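You operate a simulated robot arm through the tools that you are given. There is no shell and no other tool.

The job below is to be done with a simulated two-armed robot. You get a single attempt, and the scene is never put back.

JOB
Dry both blue plates and stack the small one on the large.
Fine: use the teal towel and put it back. What is to be rubbed or washed off counts as gone when no trace of it is left.

It is judged by the outcome, as a careful person would: the job done as asked, and still so three seconds after it is handed in. It fails if anything else is knocked over, pushed out of place, dropped, spilled or broken. Flat cloth is picked up by pressing the open fingertips on it (5 to 10 N) and closing them slowly along it; thin cloth reads only 2 to 8 mm in the jaws.

ROBOT AND FRAMES
Two 7-joint arms with fingered hands on one trunk that stands fixed in place. Base frame: the origin is at the foot of the trunk, x ahead of it, y to its left, z up. Units: m, degrees, N and s.
The left shoulder is at [0.07, 0.157, 1.264], the right one opposite. With the tool pointing down near the work surface each hand reaches from about 0.3 to 0.9 m from the base axis, measured 20 degrees to its own side. Payload 5 kg a hand.
Tool frame (each hand has its own): the origin (TCP) lies between the finger pads and is the grasp point; the fingertips stand 0.031 m ahead of it; z points along the fingers, y is the line along which they close. The gripper opens to 0.156 m; its body begins 0.088 m behind the TCP. The gripper is a hand of 4 fingers: y runs from the thumb to the fingers, the wrist lies at [0, 0, -0.249] in the tool frame.
Orientation is that of the tool frame in the base frame, as a unit quaternion [w, x, y, z]. With the fingers straight down and closing along the base's y, the tool's x points along the base's -x, its y along +y and its z along -z.

CONTROLS
- The arms move only by the tool nudge_tool. It takes "left_targets", "right_targets" or both (then of equal length, played together; a hand with none holds still); each is a list of rows, each a list of 2 entries, a list of its own where there are three numbers: the shift along the tool's x, y, z in mm, then the turn, a rotation vector about the tool's x, y, z in degrees. In form: [[[x, y, z], [ax, ay, az]], ...]. A call has 1 to 20 rows; each row is the pose to reach, as a shift and turn from the pose commanded when the call began, along the tool's axes at that moment. Rows are played at 5 a second. More than 0.05 m and 8.6 degrees between two rows, and nothing of the call is played. A pose out of reach is approached as far as the arm can. The call stops where the force on the tool passes 40 N (or 10 N more than at its start, if that is more) or the arm is blocked; 0.2 s more then pass. In this call time passes only in rows, and 0.2 s behind the last. It gives the time, the measured TCP pose, the force on the tool (base axes), the opening and the grip force at its end, in the units of the frame above (readings bear some noise), with the torque about the TCP (base axes, N m) and any sound that the robot's microphone picked up, and new pictures: "pictures" is both (left out), scene, wrist or none (wrist: the cameras of the hands that moved).
- Cameras (640 x 400 px; columns grow to the right, rows downward): "scene" is now at [0.1386, -0.0111, 1.4946]; the picture's right is [-0.11, -0.99, 0.00], its down [-0.58, 0.06, -0.81] and it looks along [0.81, -0.09, -0.58] (base axes); focal length 375 px, centre (320, 200). "left" rides on the left gripper at [-0.072, 0.002, -0.111] in its tool frame; the picture's right is [-0.02, -1.00, 0.00], its down [0.84, -0.02, -0.54] and it looks along [0.54, -0.01, 0.84] (tool axes); focal length 234 px, centre (320, 200). "right" rides on the right gripper at [0.072, 0.002, -0.111] in its tool frame; the picture's right is [-0.02, 1.00, 0.00], its down [-0.84, -0.02, -0.55] and it looks along [-0.54, -0.01, 0.84] (tool axes); focal length 234 px, centre (320, 200). There is no depth. A picture from a camera that has moved, and an enlarged one, comes with that camera's place and axes in the base frame and with its lens.
- slide_trunk(by): slides the trunk up (or, below 0, down) by that many m; the arms and the scene camera ride with it, the base frame stays. It gives what a move gives, with no picture.
- set_fingers(finger1, finger2, finger3, thumb_bend, hand): sets how far each is bent, from 0 (flat) to 1 (curled in); at 0.3 the hand is open as for a grip, at 0.7 the pads meet at the TCP. One left out holds its place. A second passes; each finger stops where it meets its share of the squeeze, and holds until it gets a number again. It is the only way to open and close the hand. It gives what a move gives, with no picture; readings hold the bend of each and the force on the fingers (four entries, about 0 where the hand has none), thumb and palm.
- head_to(pan, tilt): turns the head with the scene camera to pan (to the left, within 86 degrees either way) and tilt (down, from -29 to 69), counted from straight ahead of the robot. It gives what a move gives, and a new picture of the scene camera.
- enlarge(camera, box): a new picture of the part [left, top, right, bottom] of that camera's present view, enlarged. The clock stands still meanwhile.
- hand_in(): hands the job in; it is judged then, once.

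Places have to be worked out from the pictures, the camera data and where the tool is seen. Open the grippers and draw the arms clear of the work before you hand the job in, unless the task says otherwise.

The tools are called after "Call:" as name(argument=value, ...) on one line, values as JSON. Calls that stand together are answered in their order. nudge_tool: Moves the arms, as the interface text tells. Its arguments: {"type":"object","properties":{"left_targets":{"type":"array"},"right_targets":{"type":"array"},"pictures":{"type":"string","enum":["both","scene","wrist","none"]}},"required":[]} The other tools are called the same way: slide_trunk (by) moves the trunk up or down; set_fingers (finger1, finger2, finger3, thumb_bend, hand) moves the fingers one by one; head_to (pan, tilt) turns the head that bears the scene camera; enlarge (camera, box) takes an enlarged picture of a part of a camera's view; hand_in () hands the job in.

At the start:

```text
t: 0.0
left_ee_pos: [0.5103, 0.164, 1.2341]
left_tcp_rot: [0.0, 0.001, 1.0, 0.0]
left_force: [-0.4, 0.0, -0.2]
left_moment: [-0.01, -0.02, -0.01]
left_finger_gap: 0.1561
left_gripper_force: 0.0
left_shape: jaw
left_bend: [0.3, 0.3, 0.3, 0.3]
left_finger forces: [0.0, 0.0, 0.0, 0.1, 0.1, 0.1]
right_ee_pos: [0.4659, -0.2634, 1.2396]
right_tcp_rot: [0.0, 0.0, 1.0, 0.0]
right_force: [0.6, -0.2, 0.4]
right_moment: [-0.02, 0.01, -0.01]
right_finger_gap: 0.156
right_gripper_force: 0.1
right_shape: jaw
right_bend: [0.3, 0.3, 0.3, 0.3]
right_finger forces: [0.0, 0.0, 0.1, 0.0, 0.1, 0.0]
trunk travel left (down, up): [-0.65, 0.29]
head pan, tilt (commanded): [-6.2, 35.6]
```

scene: 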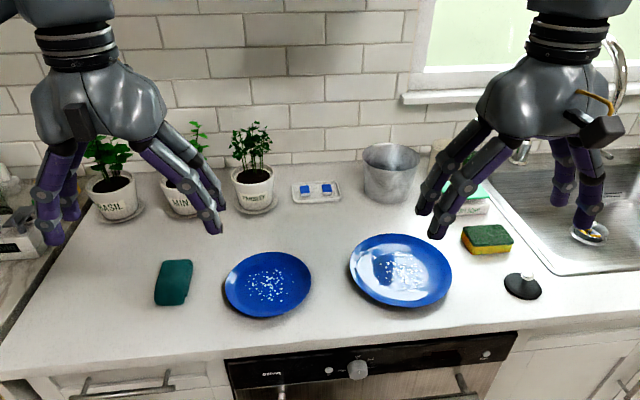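
right: 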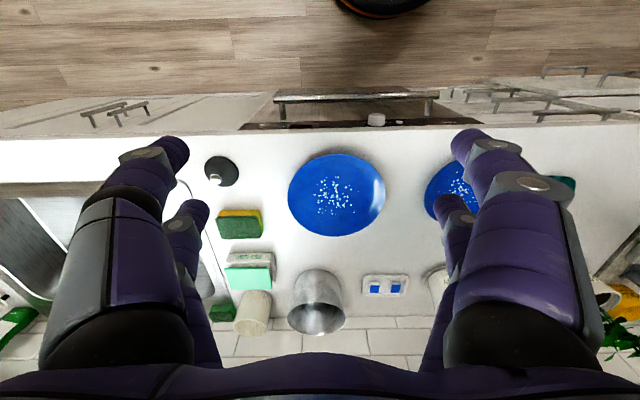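
left: 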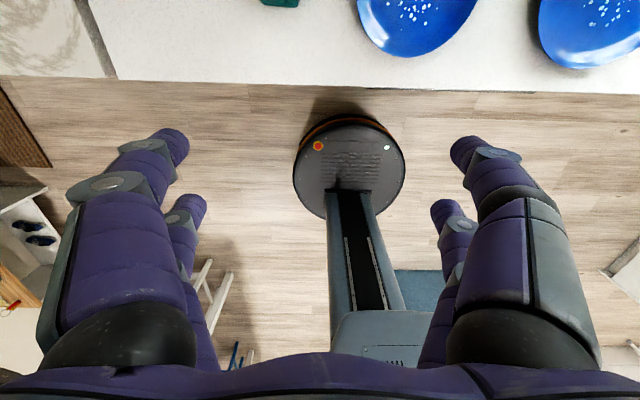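

I start by looking closely at the towel, the plates and the things around them before moving anything.

Call:
enlarge(camera="scene", box=[140, 220, 340, 345])

Call:
enlarge(camera="scene", box=[330, 200, 570, 350])

Call:
enlarge(camera="scene", box=[60, 100, 360, 287])

Call:
enlarge(camera="right", box=[180, 130, 500, 330])

```text
3.20 times, centred on (240, 282) of scene
camera zoom: at [0.1386, -0.0111, 1.4946], right [-0.11, -0.99, 0.0], down [-0.58, 0.06, -0.81], along [0.81, -0.09, -0.58], focal length 1201 px, centre (576, -64)
```

zoom: 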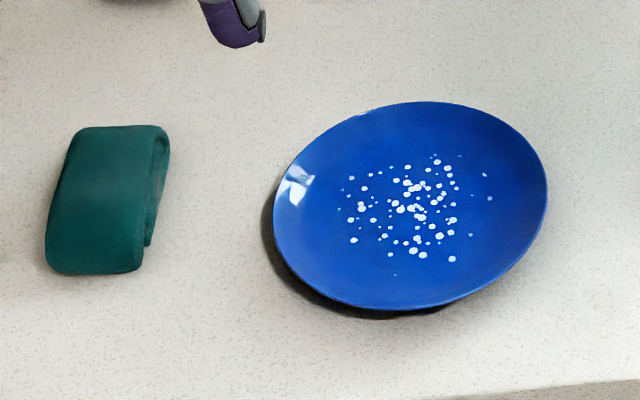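

```text
2.67 times, centred on (450, 275) of scene
camera zoom: at [0.1386, -0.0111, 1.4946], right [-0.11, -0.99, 0.0], down [-0.58, 0.06, -0.81], along [0.81, -0.09, -0.58], focal length 1000 px, centre (-27, 0)
```

zoom: 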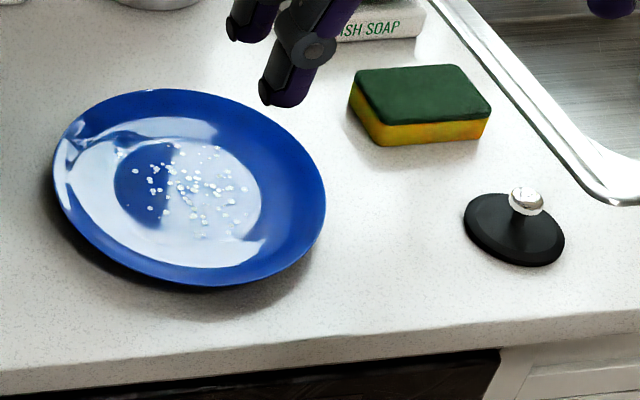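

```text
2.13 times, centred on (210, 194) of scene
camera zoom: at [0.1386, -0.0111, 1.4946], right [-0.11, -0.99, 0.0], down [-0.58, 0.06, -0.81], along [0.81, -0.09, -0.58], focal length 800 px, centre (555, 214)
```

zoom: 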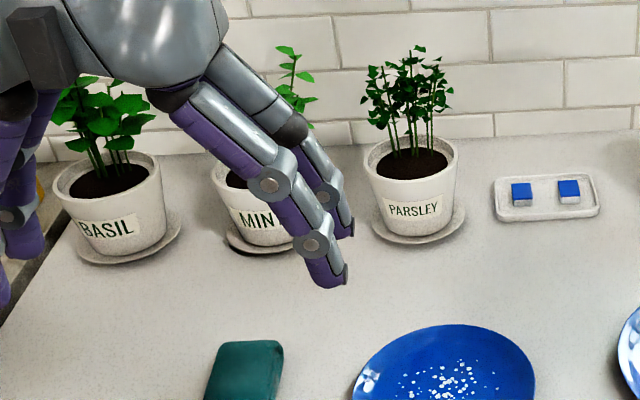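

```text
2.00 times, centred on (340, 230) of right
camera zoom: at [0.3927, -0.2605, 1.3508], right [0.03, 1.0, 0.0], down [0.84, -0.02, 0.55], along [0.54, -0.01, -0.84], focal length 468 px, centre (280, 140)
```

zoom: 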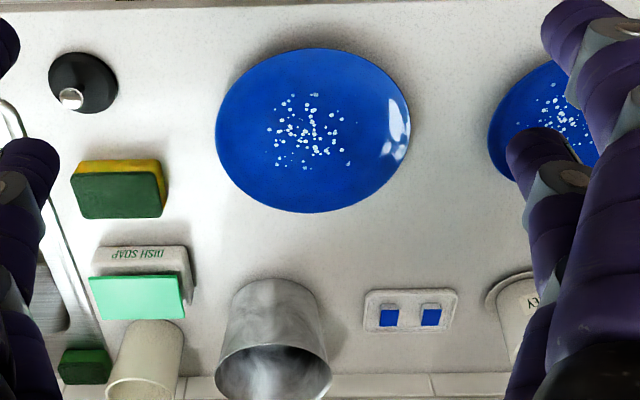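

The towel is folded and lies near [0.65, 0.21], with the small plate near [0.62, 0.03] and the large one near [0.636, -0.23]. The counter is around z 0.94. I move the left hand to hover above the towel and look from there.

Call:
nudge_tool(left_targets=[[[-28, 10, 16], [0, 0, 0]], [[-56, 20, 32], [0, 0, 0]], [[-84, 30, 48], [0, 0, 0]], [[-112, 40, 64], [0, 0, 0]], [[-140, 49, 80], [0, 0, 0]]], pictures="both")

```text
t: 1.2
left_ee_pos: [0.6508, 0.215, 1.1523]
left_tcp_rot: [-0.002, 0.0, 1.0, 0.0]
left_force: [0.2, 0.7, 0.3]
left_moment: [-0.01, -0.01, 0.03]
left_finger_gap: 0.1559
left_gripper_force: 0.0
left_shape: jaw
left_bend: [0.3, 0.3, 0.3, 0.3]
left_finger forces: [0.0, 0.0, 0.0, 0.1, 0.1, 0.1]
right_ee_pos: [0.4661, -0.2628, 1.2391]
right_tcp_rot: [0.0, 0.0, 1.0, 0.0]
right_force: [0.5, -0.2, 0.2]
right_moment: [-0.01, 0.03, -0.01]
right_finger_gap: 0.1559
right_gripper_force: 0.1
right_shape: jaw
right_bend: [0.3, 0.3, 0.3, 0.3]
right_finger forces: [0.0, 0.0, 0.1, 0.0, 0.0, 0.0]
trunk travel left (down, up): [-0.65, 0.29]
head pan, tilt (commanded): [-6.2, 35.6]
camera scene: at [0.1399, -0.0109, 1.4945], right [-0.11, -0.99, 0.0], down [-0.58, 0.06, -0.81], along [0.81, -0.09, -0.58], focal length 375 px, centre (320, 200)
camera left: at [0.7223, 0.2166, 1.2633], right [0.02, -1.0, 0.0], down [-0.84, -0.02, 0.55], along [-0.55, -0.01, -0.84], focal length 234 px, centre (320, 200)
```

scene: 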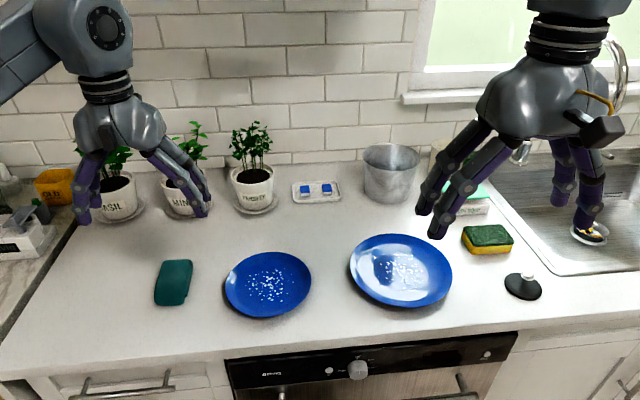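
left: 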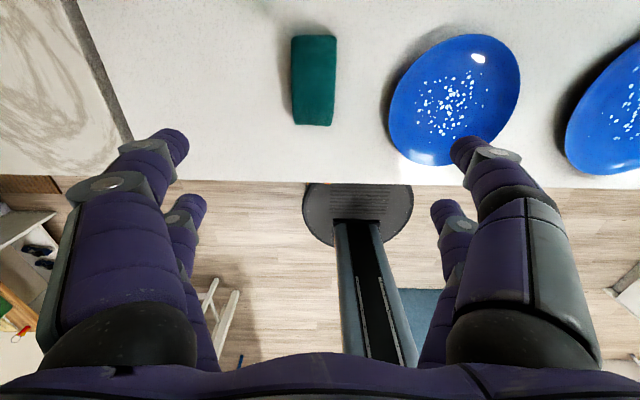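

From the two views the towel works out near [0.68, 0.226, 0.92] with its long side along x (about 105 x 55 mm), and the counter is near z 0.90–0.91. Before going down I bend only the thumb to learn which digit sits where.

Call:
set_fingers(hand="left", thumb_bend=0.5)

Call:
enlarge(camera="left", box=[0, 0, 640, 400])

Call:
set_fingers(hand="left", thumb_bend=0.3, finger1=0.5)

Call:
enlarge(camera="left", box=[0, 0, 640, 400])

```text
t: 2.2
left_ee_pos: [0.6503, 0.2147, 1.1538]
left_tcp_rot: [0.001, 0.0, 1.0, 0.001]
left_force: [0.1, -0.7, -0.5]
left_moment: [0.02, -0.01, -0.01]
left_finger_gap: 0.1214
left_gripper_force: 0.0
left_shape: fingers
left_bend: [0.3, 0.3, 0.3, 0.5]
left_finger forces: [0.0, 0.0, 0.0, 0.0, 0.0, 0.0]
right_ee_pos: [0.4658, -0.2621, 1.2381]
right_tcp_rot: [0.0, 0.001, 1.0, 0.0]
right_force: [0.0, 0.1, -0.4]
right_moment: [-0.01, 0.02, -0.04]
right_finger_gap: 0.156
right_gripper_force: 0.1
right_shape: jaw
right_bend: [0.3, 0.3, 0.3, 0.3]
right_finger forces: [0.0, 0.1, 0.1, 0.0, 0.0, 0.0]
trunk travel left (down, up): [-0.65, 0.29]
head pan, tilt (commanded): [-6.2, 35.6]
```

```text
1.00 times, centred on (320, 200) of left (not enlarged: the box is as wide or as high as the picture)
camera zoom: at [0.7211, 0.2162, 1.2645], right [0.02, -1.0, 0.0], down [-0.84, -0.02, 0.54], along [-0.54, -0.01, -0.84], focal length 234 px, centre (320, 200)
```

zoom: 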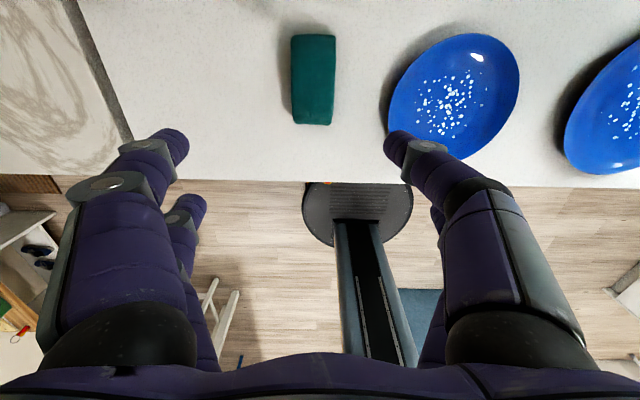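

```text
t: 3.2
left_ee_pos: [0.6497, 0.2141, 1.1532]
left_tcp_rot: [0.0, 0.0, 1.0, -0.001]
left_force: [0.6, -0.3, 0.3]
left_moment: [0.02, 0.01, -0.02]
left_finger_gap: 0.1209
left_gripper_force: 0.0
left_shape: fingers
left_bend: [0.5, 0.3, 0.3, 0.3]
left_finger forces: [0.0, 0.0, 0.1, 0.0, 0.0, 0.1]
right_ee_pos: [0.4665, -0.2631, 1.2403]
right_tcp_rot: [0.001, 0.001, 1.0, 0.0]
right_force: [0.1, 0.1, -0.3]
right_moment: [0.02, 0.01, 0.0]
right_finger_gap: 0.1559
right_gripper_force: 0.1
right_shape: jaw
right_bend: [0.3, 0.3, 0.3, 0.3]
right_finger forces: [0.0, 0.0, 0.0, 0.0, 0.0, 0.1]
trunk travel left (down, up): [-0.65, 0.29]
head pan, tilt (commanded): [-6.2, 35.6]
```

```text
1.00 times, centred on (320, 200) of left (not enlarged: the box is as wide or as high as the picture)
camera zoom: at [0.7209, 0.2162, 1.2646], right [0.02, -1.0, 0.0], down [-0.84, -0.02, 0.54], along [-0.54, -0.01, -0.84], focal length 234 px, centre (320, 200)
```

zoom: 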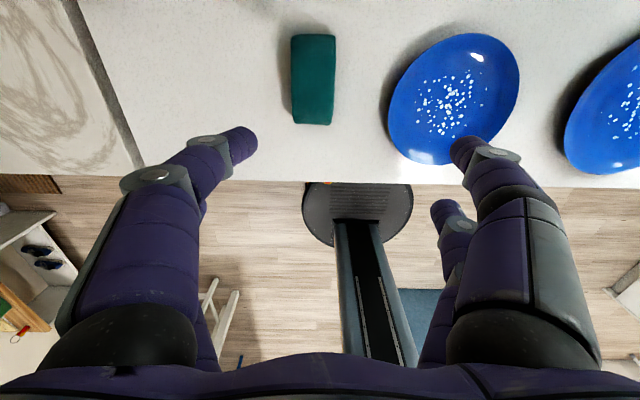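

The thumb is the camera-side digit at -y and finger1 the camera-side one at +y. I check fingers 2 and 3 the same way, then return to the open jaw.

Call:
set_fingers(hand="left", finger1=0.1, thumb_bend=0.1, finger2=0.3, finger3=0.6)

Call:
enlarge(camera="left", box=[0, 0, 640, 400])

Call:
enlarge(camera="scene", box=[40, 60, 260, 240])

```text
t: 4.2
left_ee_pos: [0.6489, 0.2131, 1.1539]
left_tcp_rot: [0.001, 0.0, 1.0, 0.0]
left_force: [0.2, -0.7, -0.4]
left_moment: [-0.03, 0.0, -0.02]
left_finger_gap: 0.208
left_gripper_force: 0.1
left_shape: fingers
left_bend: [0.1, 0.3, 0.6, 0.1]
left_finger forces: [0.0, 0.1, 0.0, 0.1, 0.1, 0.1]
right_ee_pos: [0.4653, -0.2631, 1.2401]
right_tcp_rot: [0.001, 0.001, 1.0, 0.0]
right_force: [-0.3, 0.5, 0.7]
right_moment: [-0.01, -0.03, -0.02]
right_finger_gap: 0.1558
right_gripper_force: 0.0
right_shape: jaw
right_bend: [0.3, 0.3, 0.3, 0.3]
right_finger forces: [0.0, 0.0, 0.1, 0.0, 0.1, 0.1]
trunk travel left (down, up): [-0.65, 0.29]
head pan, tilt (commanded): [-6.2, 35.6]
```

```text
1.00 times, centred on (320, 200) of left (not enlarged: the box is as wide or as high as the picture)
camera zoom: at [0.7209, 0.2162, 1.2646], right [0.02, -1.0, 0.0], down [-0.84, -0.02, 0.54], along [-0.54, -0.01, -0.84], focal length 234 px, centre (320, 200)
```

zoom: 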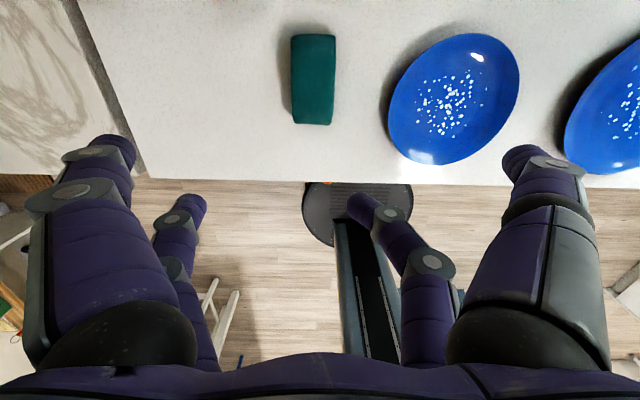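

```text
2.22 times, centred on (150, 150) of scene
camera zoom: at [0.1385, -0.0111, 1.4946], right [-0.11, -0.99, 0.0], down [-0.58, 0.06, -0.81], along [0.81, -0.09, -0.58], focal length 834 px, centre (698, 311)
```

zoom: 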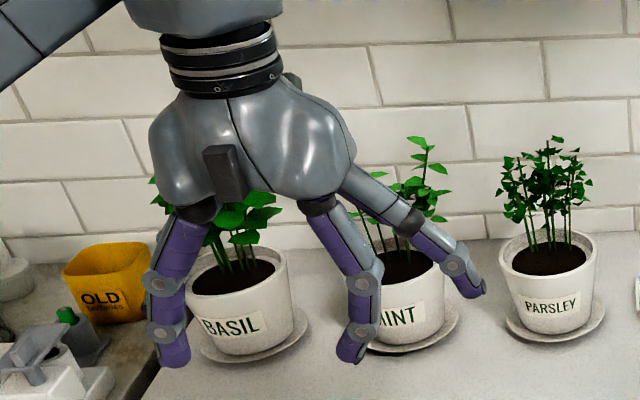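

Layout learned: thumb opposes finger1, finger3 opposes finger2, two pairs about 5 cm apart along x. I reopen the hand to the jaw shape and descend above the towel to z ≈ 1.0 to check alignment.

Call:
set_fingers(hand="left", finger1=0.3, finger2=0.3, finger3=0.3, thumb_bend=0.3)

Call:
nudge_tool(left_targets=[[[-10, 4, 38], [0, 0, 0]], [[-20, 8, 76], [0, 0, 0]], [[-30, 13, 114], [0, 0, 0]], [[-30, 13, 150], [0, 0, 0]], [[-30, 13, 150], [0, 0, 0]]], pictures="both")

```text
t: 5.2
left_ee_pos: [0.6486, 0.2139, 1.1532]
left_tcp_rot: [0.0, 0.0, 1.0, 0.0]
left_force: [1.0, -0.2, 0.2]
left_moment: [0.03, -0.01, -0.01]
left_finger_gap: 0.1609
left_gripper_force: 0.3
left_shape: fingers
left_bend: [0.3, 0.3, 0.3, 0.3]
left_finger forces: [0.1, 0.1, 0.1, 0.0, 0.0, 0.1]
right_ee_pos: [0.4659, -0.2626, 1.2387]
right_tcp_rot: [0.0, 0.001, 1.0, 0.0]
right_force: [-0.1, -0.6, 0.2]
right_moment: [-0.02, 0.02, 0.01]
right_finger_gap: 0.1559
right_gripper_force: 0.1
right_shape: jaw
right_bend: [0.3, 0.3, 0.3, 0.3]
right_finger forces: [0.1, 0.0, 0.0, 0.1, 0.1, 0.0]
trunk travel left (down, up): [-0.65, 0.29]
head pan, tilt (commanded): [-6.2, 35.6]
```

```text
t: 6.4
left_ee_pos: [0.6796, 0.2256, 1.004]
left_tcp_rot: [0.001, 0.0, 1.0, 0.0]
left_force: [0.1, -0.3, -0.3]
left_moment: [0.03, 0.0, 0.0]
left_finger_gap: 0.1605
left_gripper_force: 0.1
left_shape: fingers
left_bend: [0.3, 0.3, 0.3, 0.3]
left_finger forces: [0.0, 0.0, 0.0, 0.0, 0.1, 0.1]
right_ee_pos: [0.4653, -0.2641, 1.239]
right_tcp_rot: [0.001, 0.001, 1.0, 0.0]
right_force: [-0.4, 0.2, 0.3]
right_moment: [0.01, -0.03, -0.03]
right_finger_gap: 0.156
right_gripper_force: 0.1
right_shape: jaw
right_bend: [0.3, 0.3, 0.3, 0.3]
right_finger forces: [0.0, 0.0, 0.1, 0.1, 0.1, 0.0]
trunk travel left (down, up): [-0.65, 0.29]
head pan, tilt (commanded): [-6.2, 35.6]
camera scene: at [0.138, -0.0114, 1.4947], right [-0.11, -0.99, 0.0], down [-0.58, 0.06, -0.81], along [0.81, -0.09, -0.58], focal length 375 px, centre (320, 200)
camera left: at [0.7503, 0.2281, 1.114], right [0.02, -1.0, 0.0], down [-0.84, -0.02, 0.54], along [-0.54, -0.01, -0.84], focal length 234 px, centre (320, 200)
```

scene: 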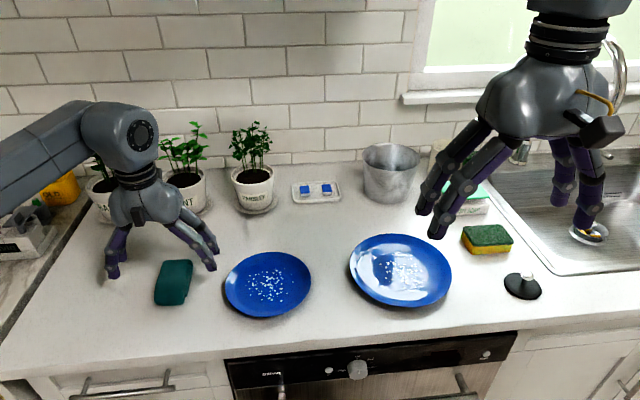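
left: 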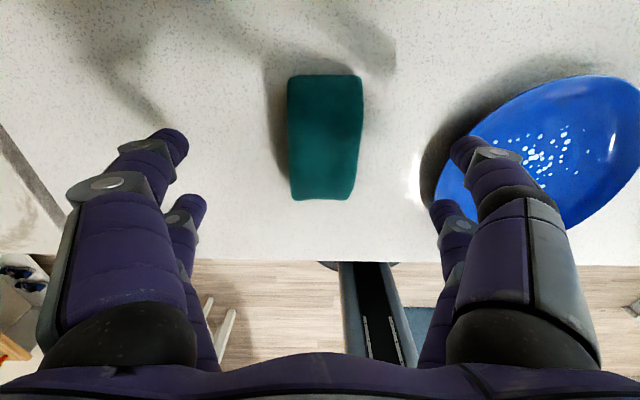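

The towel centre works out at about [0.68, 0.224], right under the TCP. I narrow the jaws to clear the small plate and go down in small steps to fingertip height just above the counter.

Call:
set_fingers(hand="left", finger1=0.42, finger2=0.42, finger3=0.42, thumb_bend=0.42)

Call:
nudge_tool(left_targets=[[[0, -1, 25], [0, 0, 0]], [[0, -1, 45], [0, 0, 0]], [[0, -1, 55], [0, 0, 0]], [[0, -1, 60], [0, 0, 0]], [[0, -1, 60], [0, 0, 0]]], pictures="both")

```text
t: 7.4
left_ee_pos: [0.6784, 0.2259, 1.0027]
left_tcp_rot: [0.0, 0.001, 1.0, 0.0]
left_force: [-0.3, 1.2, 0.1]
left_moment: [-0.01, -0.04, -0.02]
left_finger_gap: 0.1138
left_gripper_force: 0.0
left_shape: fingers
left_bend: [0.42, 0.42, 0.42, 0.42]
left_finger forces: [0.0, 0.0, 0.1, 0.0, 0.0, 0.0]
right_ee_pos: [0.4654, -0.2644, 1.239]
right_tcp_rot: [0.001, 0.001, 1.0, 0.0]
right_force: [0.0, -0.4, 0.6]
right_moment: [0.0, 0.01, -0.03]
right_finger_gap: 0.1558
right_gripper_force: 0.1
right_shape: jaw
right_bend: [0.3, 0.3, 0.3, 0.3]
right_finger forces: [0.0, 0.0, 0.0, 0.1, 0.1, 0.0]
trunk travel left (down, up): [-0.65, 0.29]
head pan, tilt (commanded): [-6.2, 35.6]
```

```text
t: 8.6
left_ee_pos: [0.68, 0.224, 0.9479]
left_tcp_rot: [0.002, -0.001, 1.0, -0.001]
left_force: [0.2, 1.9, 14.3]
left_moment: [0.08, 0.27, -0.06]
left_finger_gap: 0.114
left_gripper_force: 7.4
left_shape: fingers
left_bend: [0.42, 0.42, 0.42, 0.42]
left_finger forces: [2.3, 5.5, 6.8, 0.0, 0.2, 0.1]
right_ee_pos: [0.4636, -0.265, 1.2401]
right_tcp_rot: [0.002, 0.001, 1.0, 0.0]
right_force: [-0.3, 0.0, -0.2]
right_moment: [-0.01, -0.03, -0.03]
right_finger_gap: 0.1559
right_gripper_force: 0.1
right_shape: jaw
right_bend: [0.3, 0.3, 0.3, 0.3]
right_finger forces: [0.0, 0.0, 0.0, 0.1, 0.0, 0.0]
trunk travel left (down, up): [-0.65, 0.29]
head pan, tilt (commanded): [-6.2, 35.6]
camera scene: at [0.1368, -0.0117, 1.495], right [-0.11, -0.99, 0.0], down [-0.58, 0.06, -0.81], along [0.81, -0.09, -0.58], focal length 375 px, centre (320, 200)
camera left: at [0.7511, 0.2271, 1.0589], right [0.02, -1.0, 0.0], down [-0.84, -0.02, 0.54], along [-0.54, -0.01, -0.84], focal length 234 px, centre (320, 200)
```

scene: 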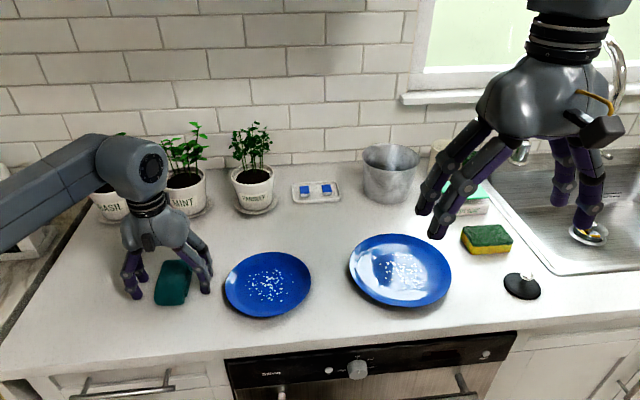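
left: 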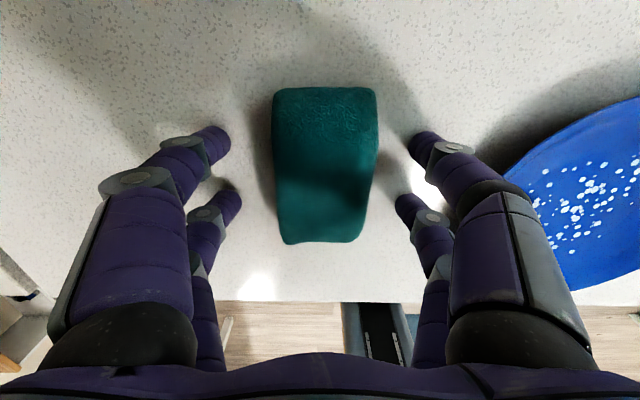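

The fingertips have met the counter at TCP z ≈ 0.948 (14 N), on both sides of the towel and clear of it. I back up about 8 mm so the towel will stick out below the fingertips, then close gently.

Call:
nudge_tool(left_targets=[[[0, 1, -4], [0, 0, 0]], [[0, 1, -10], [0, 0, 0]], [[0, 1, -10], [0, 0, 0]]], pictures="none")

Call:
set_fingers(hand="left", finger1=0.54, finger2=0.54, finger3=0.54, thumb_bend=0.54)

Call:
enlarge(camera="left", box=[120, 60, 520, 310])

Call:
enlarge(camera="scene", box=[90, 190, 250, 320])

```text
t: 9.4
left_ee_pos: [0.6797, 0.2267, 0.9539]
left_tcp_rot: [0.0, -0.001, 1.0, 0.001]
left_force: [-0.1, 0.0, 1.1]
left_moment: [-0.01, 0.01, 0.0]
left_finger_gap: 0.1135
left_gripper_force: 0.0
left_shape: fingers
left_bend: [0.42, 0.42, 0.42, 0.42]
left_finger forces: [0.0, 0.0, 0.0, 0.0, 0.1, 0.0]
right_ee_pos: [0.466, -0.2637, 1.2394]
right_tcp_rot: [0.0, 0.001, 1.0, 0.0]
right_force: [0.0, 0.5, -0.3]
right_moment: [0.01, -0.02, 0.03]
right_finger_gap: 0.156
right_gripper_force: 0.1
right_shape: jaw
right_bend: [0.3, 0.3, 0.3, 0.3]
right_finger forces: [0.0, 0.0, 0.0, 0.0, 0.0, 0.0]
trunk travel left (down, up): [-0.65, 0.29]
head pan, tilt (commanded): [-6.2, 35.6]
```

```text
t: 10.4
left_ee_pos: [0.6792, 0.2254, 0.9541]
left_tcp_rot: [0.0, 0.0, 1.0, 0.0]
left_force: [0.6, -0.1, 0.2]
left_moment: [-0.02, 0.01, 0.02]
left_finger_gap: 0.0659
left_gripper_force: 0.0
left_shape: fingers
left_bend: [0.54, 0.54, 0.54, 0.54]
left_finger forces: [0.0, 0.1, 0.0, 0.0, 0.0, 0.0]
right_ee_pos: [0.4653, -0.2632, 1.2395]
right_tcp_rot: [0.0, 0.001, 1.0, 0.0]
right_force: [-0.1, -0.9, -0.1]
right_moment: [-0.02, 0.03, -0.03]
right_finger_gap: 0.1559
right_gripper_force: 0.1
right_shape: jaw
right_bend: [0.3, 0.3, 0.3, 0.3]
right_finger forces: [0.0, 0.0, 0.0, 0.0, 0.0, 0.1]
trunk travel left (down, up): [-0.65, 0.29]
head pan, tilt (commanded): [-6.2, 35.6]
```

```text
1.60 times, centred on (320, 185) of left
camera zoom: at [0.7512, 0.2284, 1.0658], right [0.02, -1.0, 0.0], down [-0.84, -0.02, 0.54], along [-0.54, -0.01, -0.84], focal length 375 px, centre (320, 224)
```

zoom: 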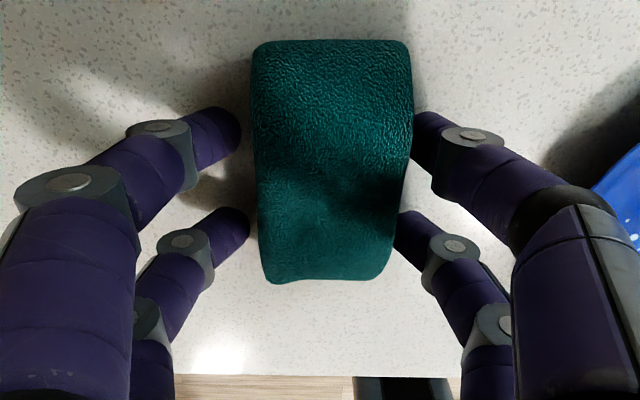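

```text
3.08 times, centred on (170, 255) of scene
camera zoom: at [0.1385, -0.0112, 1.4946], right [-0.11, -0.99, 0.0], down [-0.58, 0.06, -0.81], along [0.81, -0.09, -0.58], focal length 1154 px, centre (782, 31)
```

zoom: 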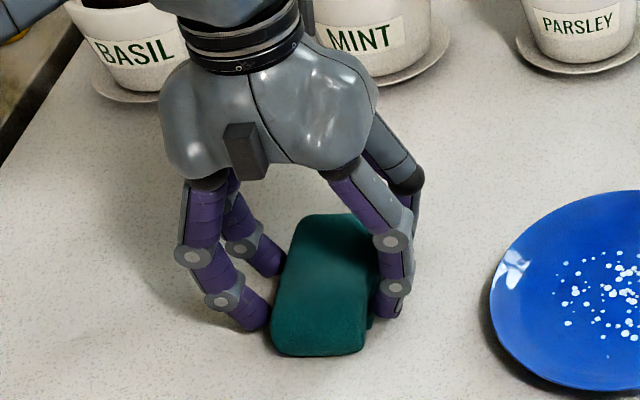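

Tips are beside the towel's flanks, the towel sits about 3 mm toward the thumb side. I centre the hand by 3 mm and close a little further in steps.

Call:
nudge_tool(left_targets=[[[0, -3, 0], [0, 0, 0]]], pictures="none")

Call:
set_fingers(hand="left", finger1=0.59, finger2=0.59, finger3=0.59, thumb_bend=0.59)

Call:
enlarge(camera="left", box=[120, 60, 520, 310])

```text
t: 10.8
left_ee_pos: [0.6804, 0.2233, 0.9543]
left_tcp_rot: [0.0, 0.0, 1.0, 0.0]
left_force: [0.2, -0.2, -0.2]
left_moment: [-0.02, 0.0, 0.06]
left_finger_gap: 0.0654
left_gripper_force: 0.0
left_shape: fingers
left_bend: [0.54, 0.54, 0.54, 0.54]
left_finger forces: [0.0, 0.0, 0.0, 0.0, 0.1, 0.0]
right_ee_pos: [0.4658, -0.263, 1.2395]
right_tcp_rot: [0.001, 0.0, 1.0, -0.001]
right_force: [0.1, 0.3, 0.7]
right_moment: [-0.02, 0.01, 0.02]
right_finger_gap: 0.1559
right_gripper_force: 0.1
right_shape: jaw
right_bend: [0.3, 0.3, 0.3, 0.3]
right_finger forces: [0.0, 0.1, 0.0, 0.1, 0.0, 0.0]
trunk travel left (down, up): [-0.65, 0.29]
head pan, tilt (commanded): [-6.2, 35.6]
```

```text
t: 11.8
left_ee_pos: [0.6788, 0.2228, 0.9541]
left_tcp_rot: [0.0, 0.001, 1.0, -0.001]
left_force: [0.0, 1.0, 0.0]
left_moment: [-0.01, 0.0, 0.01]
left_finger_gap: 0.0582
left_gripper_force: 6.5
left_shape: fingers
left_bend: [0.55, 0.55, 0.56, 0.57]
left_finger forces: [3.4, 3.2, 2.7, 0.0, 4.0, 0.1]
right_ee_pos: [0.4655, -0.2642, 1.2397]
right_tcp_rot: [0.0, 0.0, 1.0, 0.0]
right_force: [-0.5, 0.5, -0.4]
right_moment: [0.02, -0.02, 0.0]
right_finger_gap: 0.1558
right_gripper_force: 0.1
right_shape: jaw
right_bend: [0.3, 0.3, 0.3, 0.3]
right_finger forces: [0.0, 0.0, 0.0, 0.0, 0.0, 0.0]
trunk travel left (down, up): [-0.65, 0.29]
head pan, tilt (commanded): [-6.2, 35.6]
```

```text
1.60 times, centred on (320, 185) of left
camera zoom: at [0.7511, 0.2255, 1.0658], right [0.02, -1.0, 0.0], down [-0.84, -0.02, 0.54], along [-0.54, -0.01, -0.84], focal length 375 px, centre (320, 224)
```

zoom: 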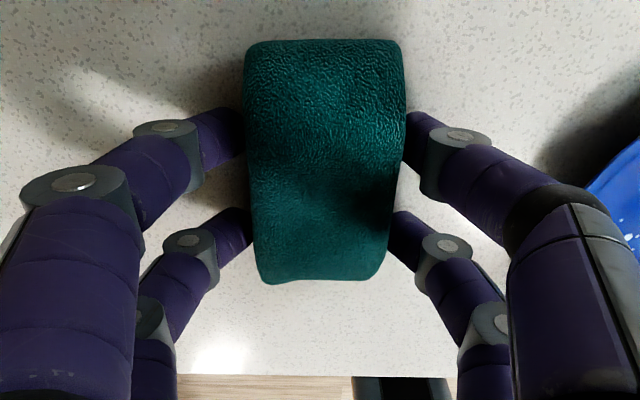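

All four digits now bear on the towel (about 3 N each, 58 mm apart). I squeeze a bit more for a secure grip and then lift slightly to test the hold.

Call:
set_fingers(hand="left", finger1=0.64, finger2=0.64, finger3=0.64, thumb_bend=0.64)

Call:
nudge_tool(left_targets=[[[0, 0, -10], [0, 0, 0]], [[0, 0, -20], [0, 0, 0]], [[0, 0, -35], [0, 0, 0]], [[0, 0, -50], [0, 0, 0]], [[0, 0, -60], [0, 0, 0]]], pictures="both")

Call:
enlarge(camera="scene", box=[80, 160, 260, 320])

```text
t: 12.8
left_ee_pos: [0.6803, 0.2232, 0.9538]
left_tcp_rot: [-0.001, 0.0, 1.0, -0.001]
left_force: [0.2, 0.0, 0.0]
left_moment: [-0.01, -0.02, 0.01]
left_finger_gap: 0.0571
left_gripper_force: 16.3
left_shape: fingers
left_bend: [0.55, 0.55, 0.57, 0.6]
left_finger forces: [8.1, 7.9, 6.6, 0.0, 9.7, 0.1]
right_ee_pos: [0.465, -0.2631, 1.2392]
right_tcp_rot: [0.001, 0.0, 1.0, 0.0]
right_force: [-0.2, 0.2, -0.3]
right_moment: [-0.02, -0.02, 0.0]
right_finger_gap: 0.156
right_gripper_force: 0.0
right_shape: jaw
right_bend: [0.3, 0.3, 0.3, 0.3]
right_finger forces: [0.0, 0.1, 0.0, 0.1, 0.0, 0.1]
trunk travel left (down, up): [-0.65, 0.29]
head pan, tilt (commanded): [-6.2, 35.6]
```

```text
t: 14.0
left_ee_pos: [0.68, 0.2231, 1.0152]
left_tcp_rot: [0.0, 0.0, 1.0, 0.0]
left_force: [0.4, -0.1, -0.5]
left_moment: [0.0, -0.01, 0.0]
left_finger_gap: 0.057
left_gripper_force: 16.2
left_shape: fingers
left_bend: [0.55, 0.55, 0.57, 0.6]
left_finger forces: [8.2, 8.0, 6.7, 0.0, 9.6, 0.0]
right_ee_pos: [0.4656, -0.2631, 1.2405]
right_tcp_rot: [0.0, 0.001, 1.0, -0.001]
right_force: [0.1, 0.6, -0.4]
right_moment: [0.0, -0.04, 0.02]
right_finger_gap: 0.1559
right_gripper_force: 0.1
right_shape: jaw
right_bend: [0.3, 0.3, 0.3, 0.3]
right_finger forces: [0.1, 0.1, 0.0, 0.0, 0.1, 0.1]
trunk travel left (down, up): [-0.65, 0.29]
head pan, tilt (commanded): [-6.2, 35.6]
camera scene: at [0.1385, -0.0112, 1.4946], right [-0.11, -0.99, 0.0], down [-0.58, 0.06, -0.81], along [0.81, -0.09, -0.58], focal length 375 px, centre (320, 200)
camera left: at [0.7506, 0.2264, 1.1264], right [0.02, -1.0, 0.0], down [-0.84, -0.02, 0.54], along [-0.54, -0.01, -0.84], focal length 234 px, centre (320, 200)
```

scene: 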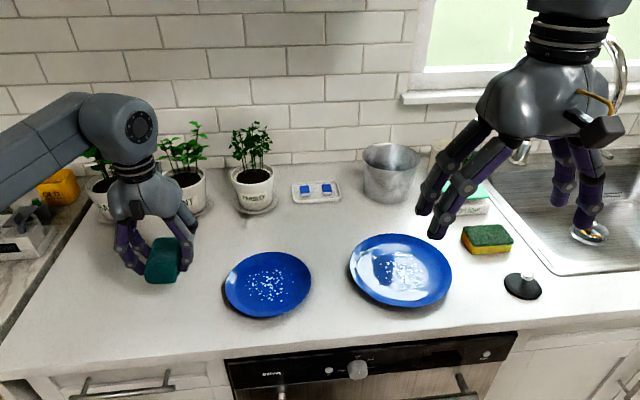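
left: 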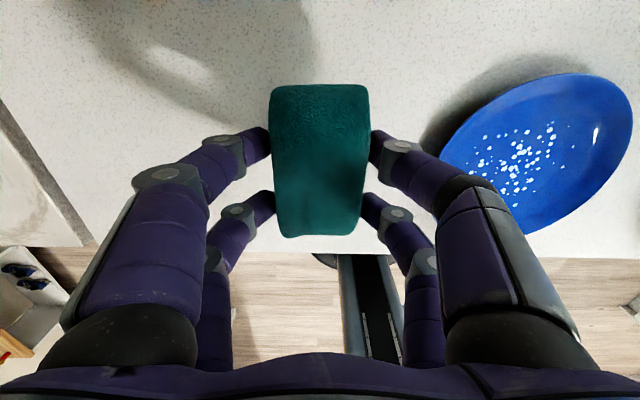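

```text
2.50 times, centred on (170, 240) of scene
camera zoom: at [0.1385, -0.0112, 1.4946], right [-0.11, -0.99, 0.0], down [-0.58, 0.06, -0.81], along [0.81, -0.09, -0.58], focal length 938 px, centre (695, 100)
```

zoom: 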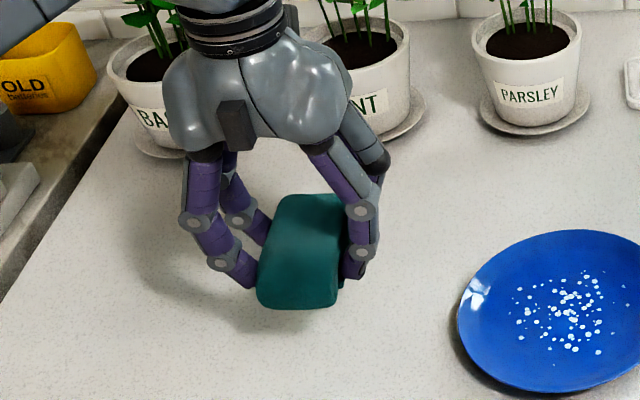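

The towel came up as one firm block, held 57 mm wide at about 8 N per digit. I carry it over the small plate, whose droplets spread about ±50 mm around [0.662, 0.034].

Call:
nudge_tool(left_targets=[[[4, -40, 0], [0, 0, 0]], [[8, -80, 0], [0, 0, 0]], [[12, -120, 0], [0, 0, 0]], [[16, -160, 0], [0, 0, 0]], [[18, -189, 0], [0, 0, 0]], [[18, -189, 0], [0, 0, 0]]], pictures="both")

Call:
enlarge(camera="scene", box=[180, 180, 360, 330])

```text
t: 15.4
left_ee_pos: [0.6617, 0.034, 1.015]
left_tcp_rot: [0.0, -0.001, 1.0, 0.0]
left_force: [0.0, 1.7, -0.8]
left_moment: [-0.07, 0.04, 0.02]
left_finger_gap: 0.057
left_gripper_force: 16.5
left_shape: fingers
left_bend: [0.55, 0.55, 0.57, 0.6]
left_finger forces: [8.2, 8.2, 6.7, 0.1, 9.7, 0.1]
right_ee_pos: [0.4648, -0.2625, 1.2391]
right_tcp_rot: [0.0, 0.001, 1.0, 0.0]
right_force: [-0.3, -0.5, 0.7]
right_moment: [0.03, -0.01, -0.04]
right_finger_gap: 0.156
right_gripper_force: 0.0
right_shape: jaw
right_bend: [0.3, 0.3, 0.3, 0.3]
right_finger forces: [0.0, 0.0, 0.1, 0.0, 0.1, 0.1]
trunk travel left (down, up): [-0.65, 0.29]
head pan, tilt (commanded): [-6.2, 35.6]
camera scene: at [0.1385, -0.01, 1.4946], right [-0.11, -0.99, 0.0], down [-0.58, 0.06, -0.81], along [0.81, -0.09, -0.58], focal length 375 px, centre (320, 200)
camera left: at [0.7332, 0.037, 1.1266], right [0.03, -1.0, 0.0], down [-0.84, -0.02, 0.54], along [-0.54, -0.01, -0.84], focal length 234 px, centre (320, 200)
```

scene: 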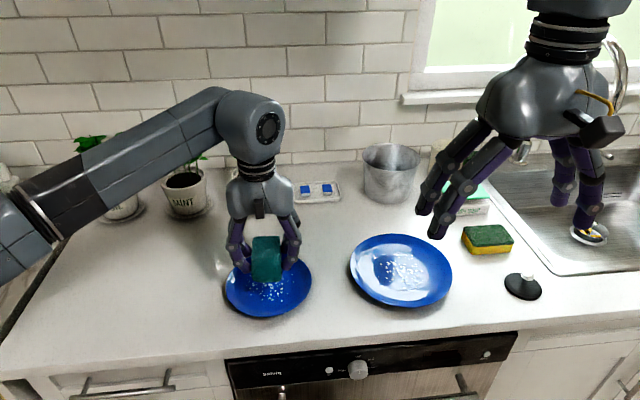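
left: 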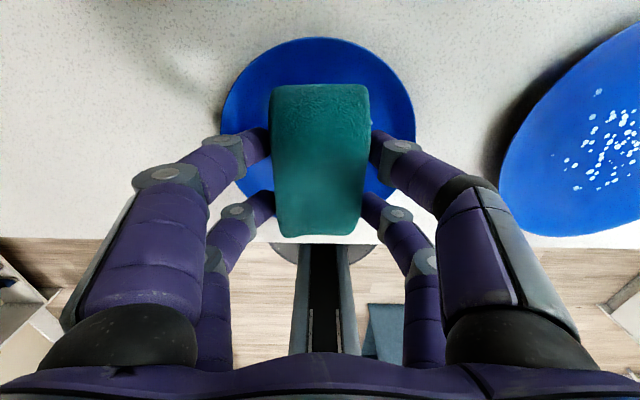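

```text
2.67 times, centred on (270, 255) of scene
camera zoom: at [0.1385, -0.01, 1.4946], right [-0.11, -0.99, 0.0], down [-0.58, 0.06, -0.81], along [0.81, -0.09, -0.58], focal length 1000 px, centre (453, 53)
```

zoom: 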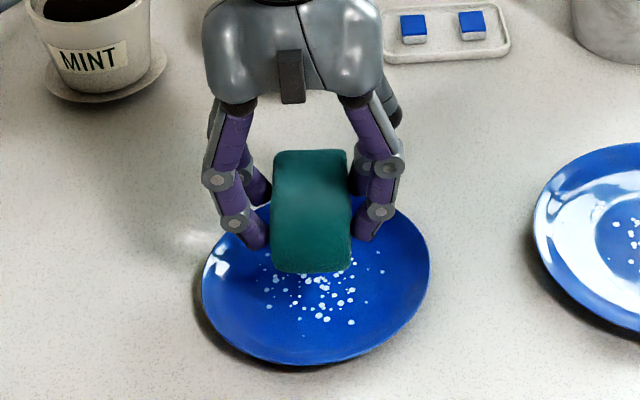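

The towel hangs centred above the small plate. I lower it in small steps to find the contact with the plate's surface.

Call:
nudge_tool(left_targets=[[[0, 0, 20], [0, 0, 0]], [[0, 0, 35], [0, 0, 0]], [[0, 0, 43], [0, 0, 0]], [[0, 0, 47], [0, 0, 0]], [[0, 0, 47], [0, 0, 0]]], pictures="wrist")

```text
t: 16.6
left_ee_pos: [0.6632, 0.0338, 0.9678]
left_tcp_rot: [0.001, 0.0, 1.0, 0.0]
left_force: [-0.2, -0.1, -0.7]
left_moment: [0.0, 0.01, 0.0]
left_finger_gap: 0.0567
left_gripper_force: 16.5
left_shape: fingers
left_bend: [0.55, 0.55, 0.57, 0.6]
left_finger forces: [8.1, 8.0, 6.9, 0.0, 9.6, 0.0]
right_ee_pos: [0.4651, -0.2634, 1.2407]
right_tcp_rot: [-0.001, 0.002, 1.0, -0.001]
right_force: [0.2, 0.7, 0.4]
right_moment: [-0.02, -0.02, 0.01]
right_finger_gap: 0.1559
right_gripper_force: 0.0
right_shape: jaw
right_bend: [0.3, 0.3, 0.3, 0.3]
right_finger forces: [0.0, 0.0, 0.0, 0.0, 0.0, 0.0]
trunk travel left (down, up): [-0.65, 0.29]
head pan, tilt (commanded): [-6.2, 35.6]
camera left: at [0.7328, 0.0358, 1.0787], right [0.02, -1.0, 0.0], down [-0.84, -0.02, 0.54], along [-0.54, -0.01, -0.84], focal length 234 px, centre (320, 200)
```

left: 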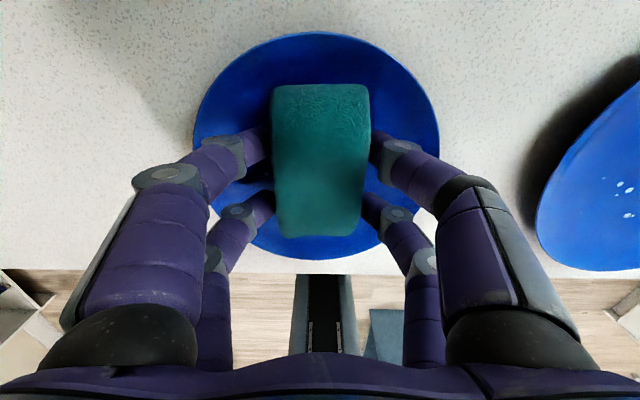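

No contact yet at TCP 0.968, and the fingers are inside the rim. I continue down in 2–3 mm steps.

Call:
nudge_tool(left_targets=[[[0, 0, 3], [0, 0, 0]], [[0, 0, 5], [0, 0, 0]], [[0, 0, 5], [0, 0, 0]]], pictures="none")

```text
t: 17.4
left_ee_pos: [0.6614, 0.0341, 0.9613]
left_tcp_rot: [0.0, 0.001, 1.0, 0.0]
left_force: [-0.3, -0.4, -0.6]
left_moment: [0.0, -0.02, -0.01]
left_finger_gap: 0.0568
left_gripper_force: 16.4
left_shape: fingers
left_bend: [0.55, 0.55, 0.57, 0.6]
left_finger forces: [8.2, 8.1, 6.9, 0.0, 9.6, 0.0]
right_ee_pos: [0.466, -0.263, 1.2397]
right_tcp_rot: [0.0, 0.0, 1.0, 0.0]
right_force: [-0.7, 0.8, -0.2]
right_moment: [0.01, -0.01, 0.03]
right_finger_gap: 0.1559
right_gripper_force: 0.1
right_shape: jaw
right_bend: [0.3, 0.3, 0.3, 0.3]
right_finger forces: [0.0, 0.0, 0.0, 0.0, 0.1, 0.0]
trunk travel left (down, up): [-0.65, 0.29]
head pan, tilt (commanded): [-6.2, 35.6]
```

Still free at 0.961. I lower 2 mm at a time.

Call:
nudge_tool(left_targets=[[[0, 0, 2], [0, 0, 0]], [[0, 0, 2], [0, 0, 0]]], pictures="none")

Call:
nudge_tool(left_targets=[[[0, 0, 2], [0, 0, 0]], [[0, 0, 2], [0, 0, 0]]], pictures="none")

```text
t: 18.0
left_ee_pos: [0.6614, 0.0333, 0.9605]
left_tcp_rot: [-0.001, 0.0, 1.0, 0.0]
left_force: [-2.4, -0.3, 3.1]
left_moment: [0.0, -0.04, 0.05]
left_finger_gap: 0.0565
left_gripper_force: 17.1
left_shape: fingers
left_bend: [0.55, 0.55, 0.57, 0.6]
left_finger forces: [8.9, 8.1, 6.9, 0.0, 10.3, 0.0]
right_ee_pos: [0.4653, -0.2632, 1.2397]
right_tcp_rot: [0.0, 0.001, 1.0, 0.0]
right_force: [0.3, -0.2, 0.3]
right_moment: [0.01, 0.02, -0.02]
right_finger_gap: 0.1558
right_gripper_force: 0.0
right_shape: jaw
right_bend: [0.3, 0.3, 0.3, 0.3]
right_finger forces: [0.0, 0.0, 0.0, 0.0, 0.1, 0.0]
trunk travel left (down, up): [-0.65, 0.29]
head pan, tilt (commanded): [-6.2, 35.6]
```

```text
t: 18.6
left_ee_pos: [0.6611, 0.0335, 0.9607]
left_tcp_rot: [0.001, 0.001, 1.0, 0.0]
left_force: [-2.9, -1.0, 10.7]
left_moment: [0.03, -0.06, 0.0]
left_finger_gap: 0.057
left_gripper_force: 18.4
left_shape: fingers
left_bend: [0.55, 0.55, 0.57, 0.6]
left_finger forces: [9.3, 8.8, 7.3, 0.0, 11.3, 0.0]
right_ee_pos: [0.4641, -0.2637, 1.2396]
right_tcp_rot: [0.001, 0.0, 1.0, 0.0]
right_force: [0.9, -0.2, -0.7]
right_moment: [0.01, -0.01, 0.01]
right_finger_gap: 0.1561
right_gripper_force: 0.1
right_shape: jaw
right_bend: [0.3, 0.3, 0.3, 0.3]
right_finger forces: [0.2, 0.0, 0.0, 0.0, 0.1, 0.0]
trunk travel left (down, up): [-0.65, 0.29]
head pan, tilt (commanded): [-6.2, 35.6]
```

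Contact with the plate at TCP z 0.9605, now pressing 10.7 N. I start with a short rub toward +y and back, watching the forces and the pictures.

Call:
nudge_tool(left_targets=[[[0, 6, 0], [0, 0, 0]], [[0, 12, 0], [0, 0, 0]], [[0, 18, 0], [0, 0, 0]], [[0, 10, 0], [0, 0, 0]], [[0, 0, 0], [0, 0, 0]], [[0, -6, 0], [0, 0, 0]], [[0, -12, 0], [0, 0, 0]], [[0, -18, 0], [0, 0, 0]]], pictures="both")

Call:
enlarge(camera="scene", box=[180, 180, 360, 330])

```text
t: 20.4
left_ee_pos: [0.6603, 0.0158, 0.9594]
left_tcp_rot: [0.001, -0.001, 1.0, -0.001]
left_force: [0.3, 5.8, 12.7]
left_moment: [0.43, -0.09, -0.01]
left_finger_gap: 0.0568
left_gripper_force: 18.5
left_shape: fingers
left_bend: [0.54, 0.54, 0.58, 0.61]
left_finger forces: [10.9, 11.0, 6.2, 0.0, 9.1, 0.0]
right_ee_pos: [0.4649, -0.263, 1.2407]
right_tcp_rot: [0.0, 0.001, 1.0, 0.0]
right_force: [0.6, 0.3, 0.2]
right_moment: [0.03, 0.0, -0.04]
right_finger_gap: 0.1558
right_gripper_force: 0.0
right_shape: jaw
right_bend: [0.3, 0.3, 0.3, 0.3]
right_finger forces: [0.0, 0.0, 0.0, 0.0, 0.1, 0.0]
trunk travel left (down, up): [-0.65, 0.29]
head pan, tilt (commanded): [-6.2, 35.6]
camera scene: at [0.137, -0.0108, 1.4948], right [-0.11, -0.99, 0.0], down [-0.58, 0.06, -0.81], along [0.81, -0.09, -0.58], focal length 375 px, centre (320, 200)
camera left: at [0.731, 0.019, 1.0705], right [0.03, -1.0, 0.0], down [-0.84, -0.02, 0.54], along [-0.54, -0.01, -0.84], focal length 234 px, centre (320, 200)
```

scene: 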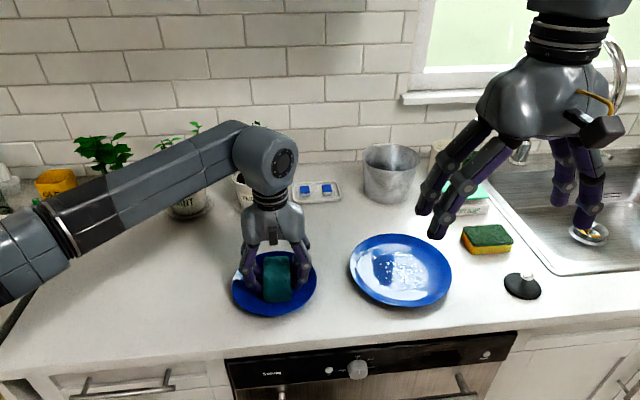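
left: 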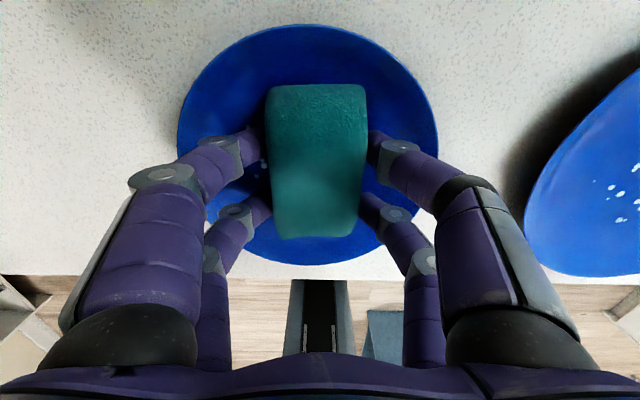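

```text
2.67 times, centred on (270, 255) of scene
camera zoom: at [0.137, -0.0108, 1.4948], right [-0.11, -0.99, 0.0], down [-0.58, 0.06, -0.81], along [0.81, -0.09, -0.58], focal length 1000 px, centre (453, 53)
```

zoom: 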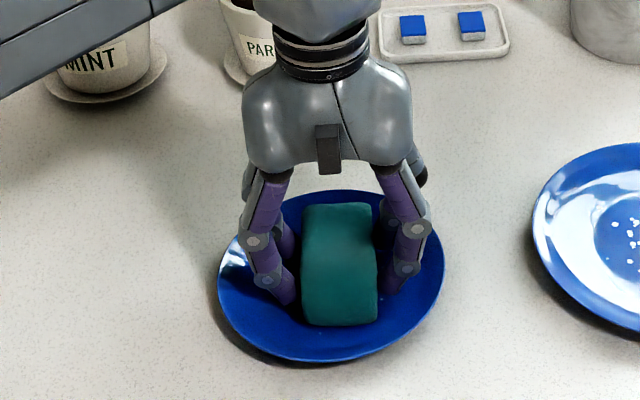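

Most droplets already seem gone under the towel, but the plate slid a little (about 10 mm) with it. I lift to look at what is left.

Call:
nudge_tool(left_targets=[[[0, 0, -10], [0, 0, 0]], [[0, 0, -30], [0, 0, 0]], [[0, 40, -60], [0, 0, 0]], [[0, 85, -70], [0, 0, 0]], [[0, 130, -70], [0, 0, 0]]], pictures="both")

Call:
enlarge(camera="scene", box=[210, 230, 340, 330])

Call:
enlarge(camera="left", box=[380, 40, 640, 260])

```text
t: 21.6
left_ee_pos: [0.66, 0.1463, 1.0276]
left_tcp_rot: [-0.001, 0.001, 1.0, -0.002]
left_force: [0.6, 0.0, -0.4]
left_moment: [-0.03, -0.03, 0.03]
left_finger_gap: 0.0569
left_gripper_force: 17.5
left_shape: fingers
left_bend: [0.54, 0.55, 0.57, 0.6]
left_finger forces: [9.0, 8.8, 7.3, 0.0, 10.3, 0.1]
right_ee_pos: [0.4657, -0.2615, 1.2404]
right_tcp_rot: [0.002, 0.002, 1.0, 0.0]
right_force: [-0.2, 0.2, 0.2]
right_moment: [-0.04, 0.02, 0.0]
right_finger_gap: 0.1556
right_gripper_force: 0.1
right_shape: jaw
right_bend: [0.3, 0.3, 0.3, 0.3]
right_finger forces: [0.1, 0.1, 0.0, 0.1, 0.0, 0.0]
trunk travel left (down, up): [-0.65, 0.29]
head pan, tilt (commanded): [-6.2, 35.6]
camera scene: at [0.1379, -0.009, 1.4947], right [-0.11, -0.99, 0.0], down [-0.58, 0.06, -0.81], along [0.81, -0.09, -0.58], focal length 375 px, centre (320, 200)
camera left: at [0.7312, 0.1493, 1.1401], right [0.02, -1.0, 0.0], down [-0.84, -0.02, 0.54], along [-0.54, -0.01, -0.84], focal length 234 px, centre (320, 200)
```

scene: 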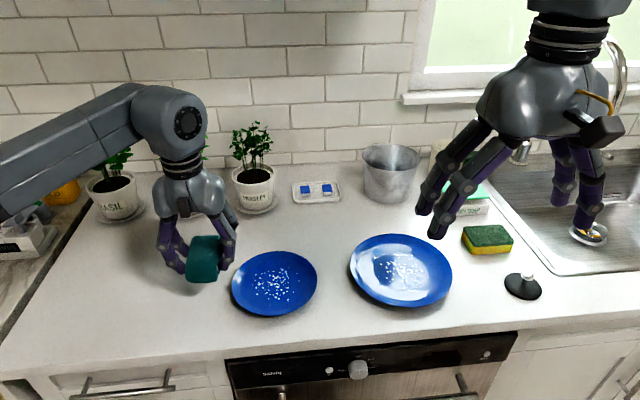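
left: 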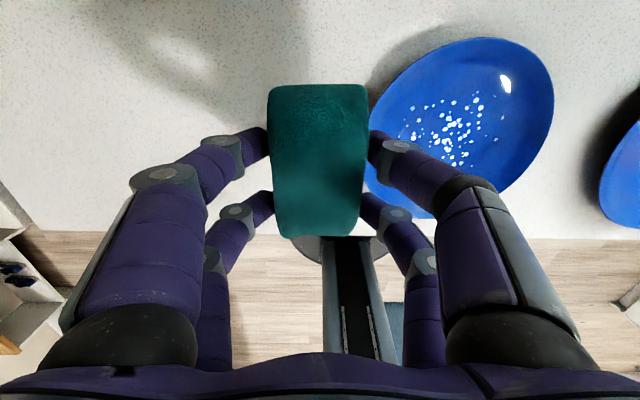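

```text
4.00 times, centred on (275, 280) of scene
camera zoom: at [0.1379, -0.009, 1.4947], right [-0.11, -0.99, 0.0], down [-0.58, 0.06, -0.81], along [0.81, -0.09, -0.58], focal length 1501 px, centre (500, -120)
```

zoom: 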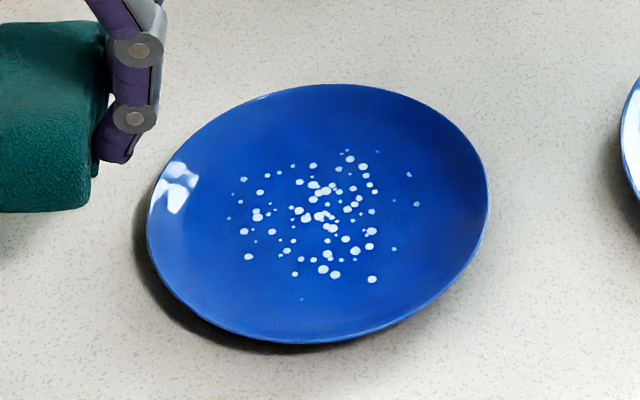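

```text
1.82 times, centred on (510, 150) of left
camera zoom: at [0.7312, 0.1493, 1.1401], right [0.02, -1.0, 0.0], down [-0.84, -0.02, 0.54], along [-0.54, -0.01, -0.84], focal length 426 px, centre (-26, 291)
```

zoom: 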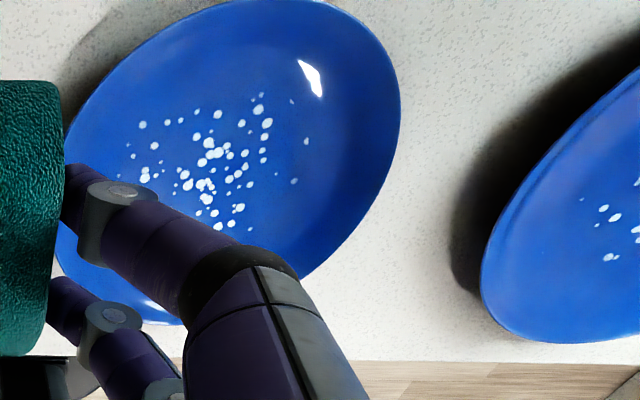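

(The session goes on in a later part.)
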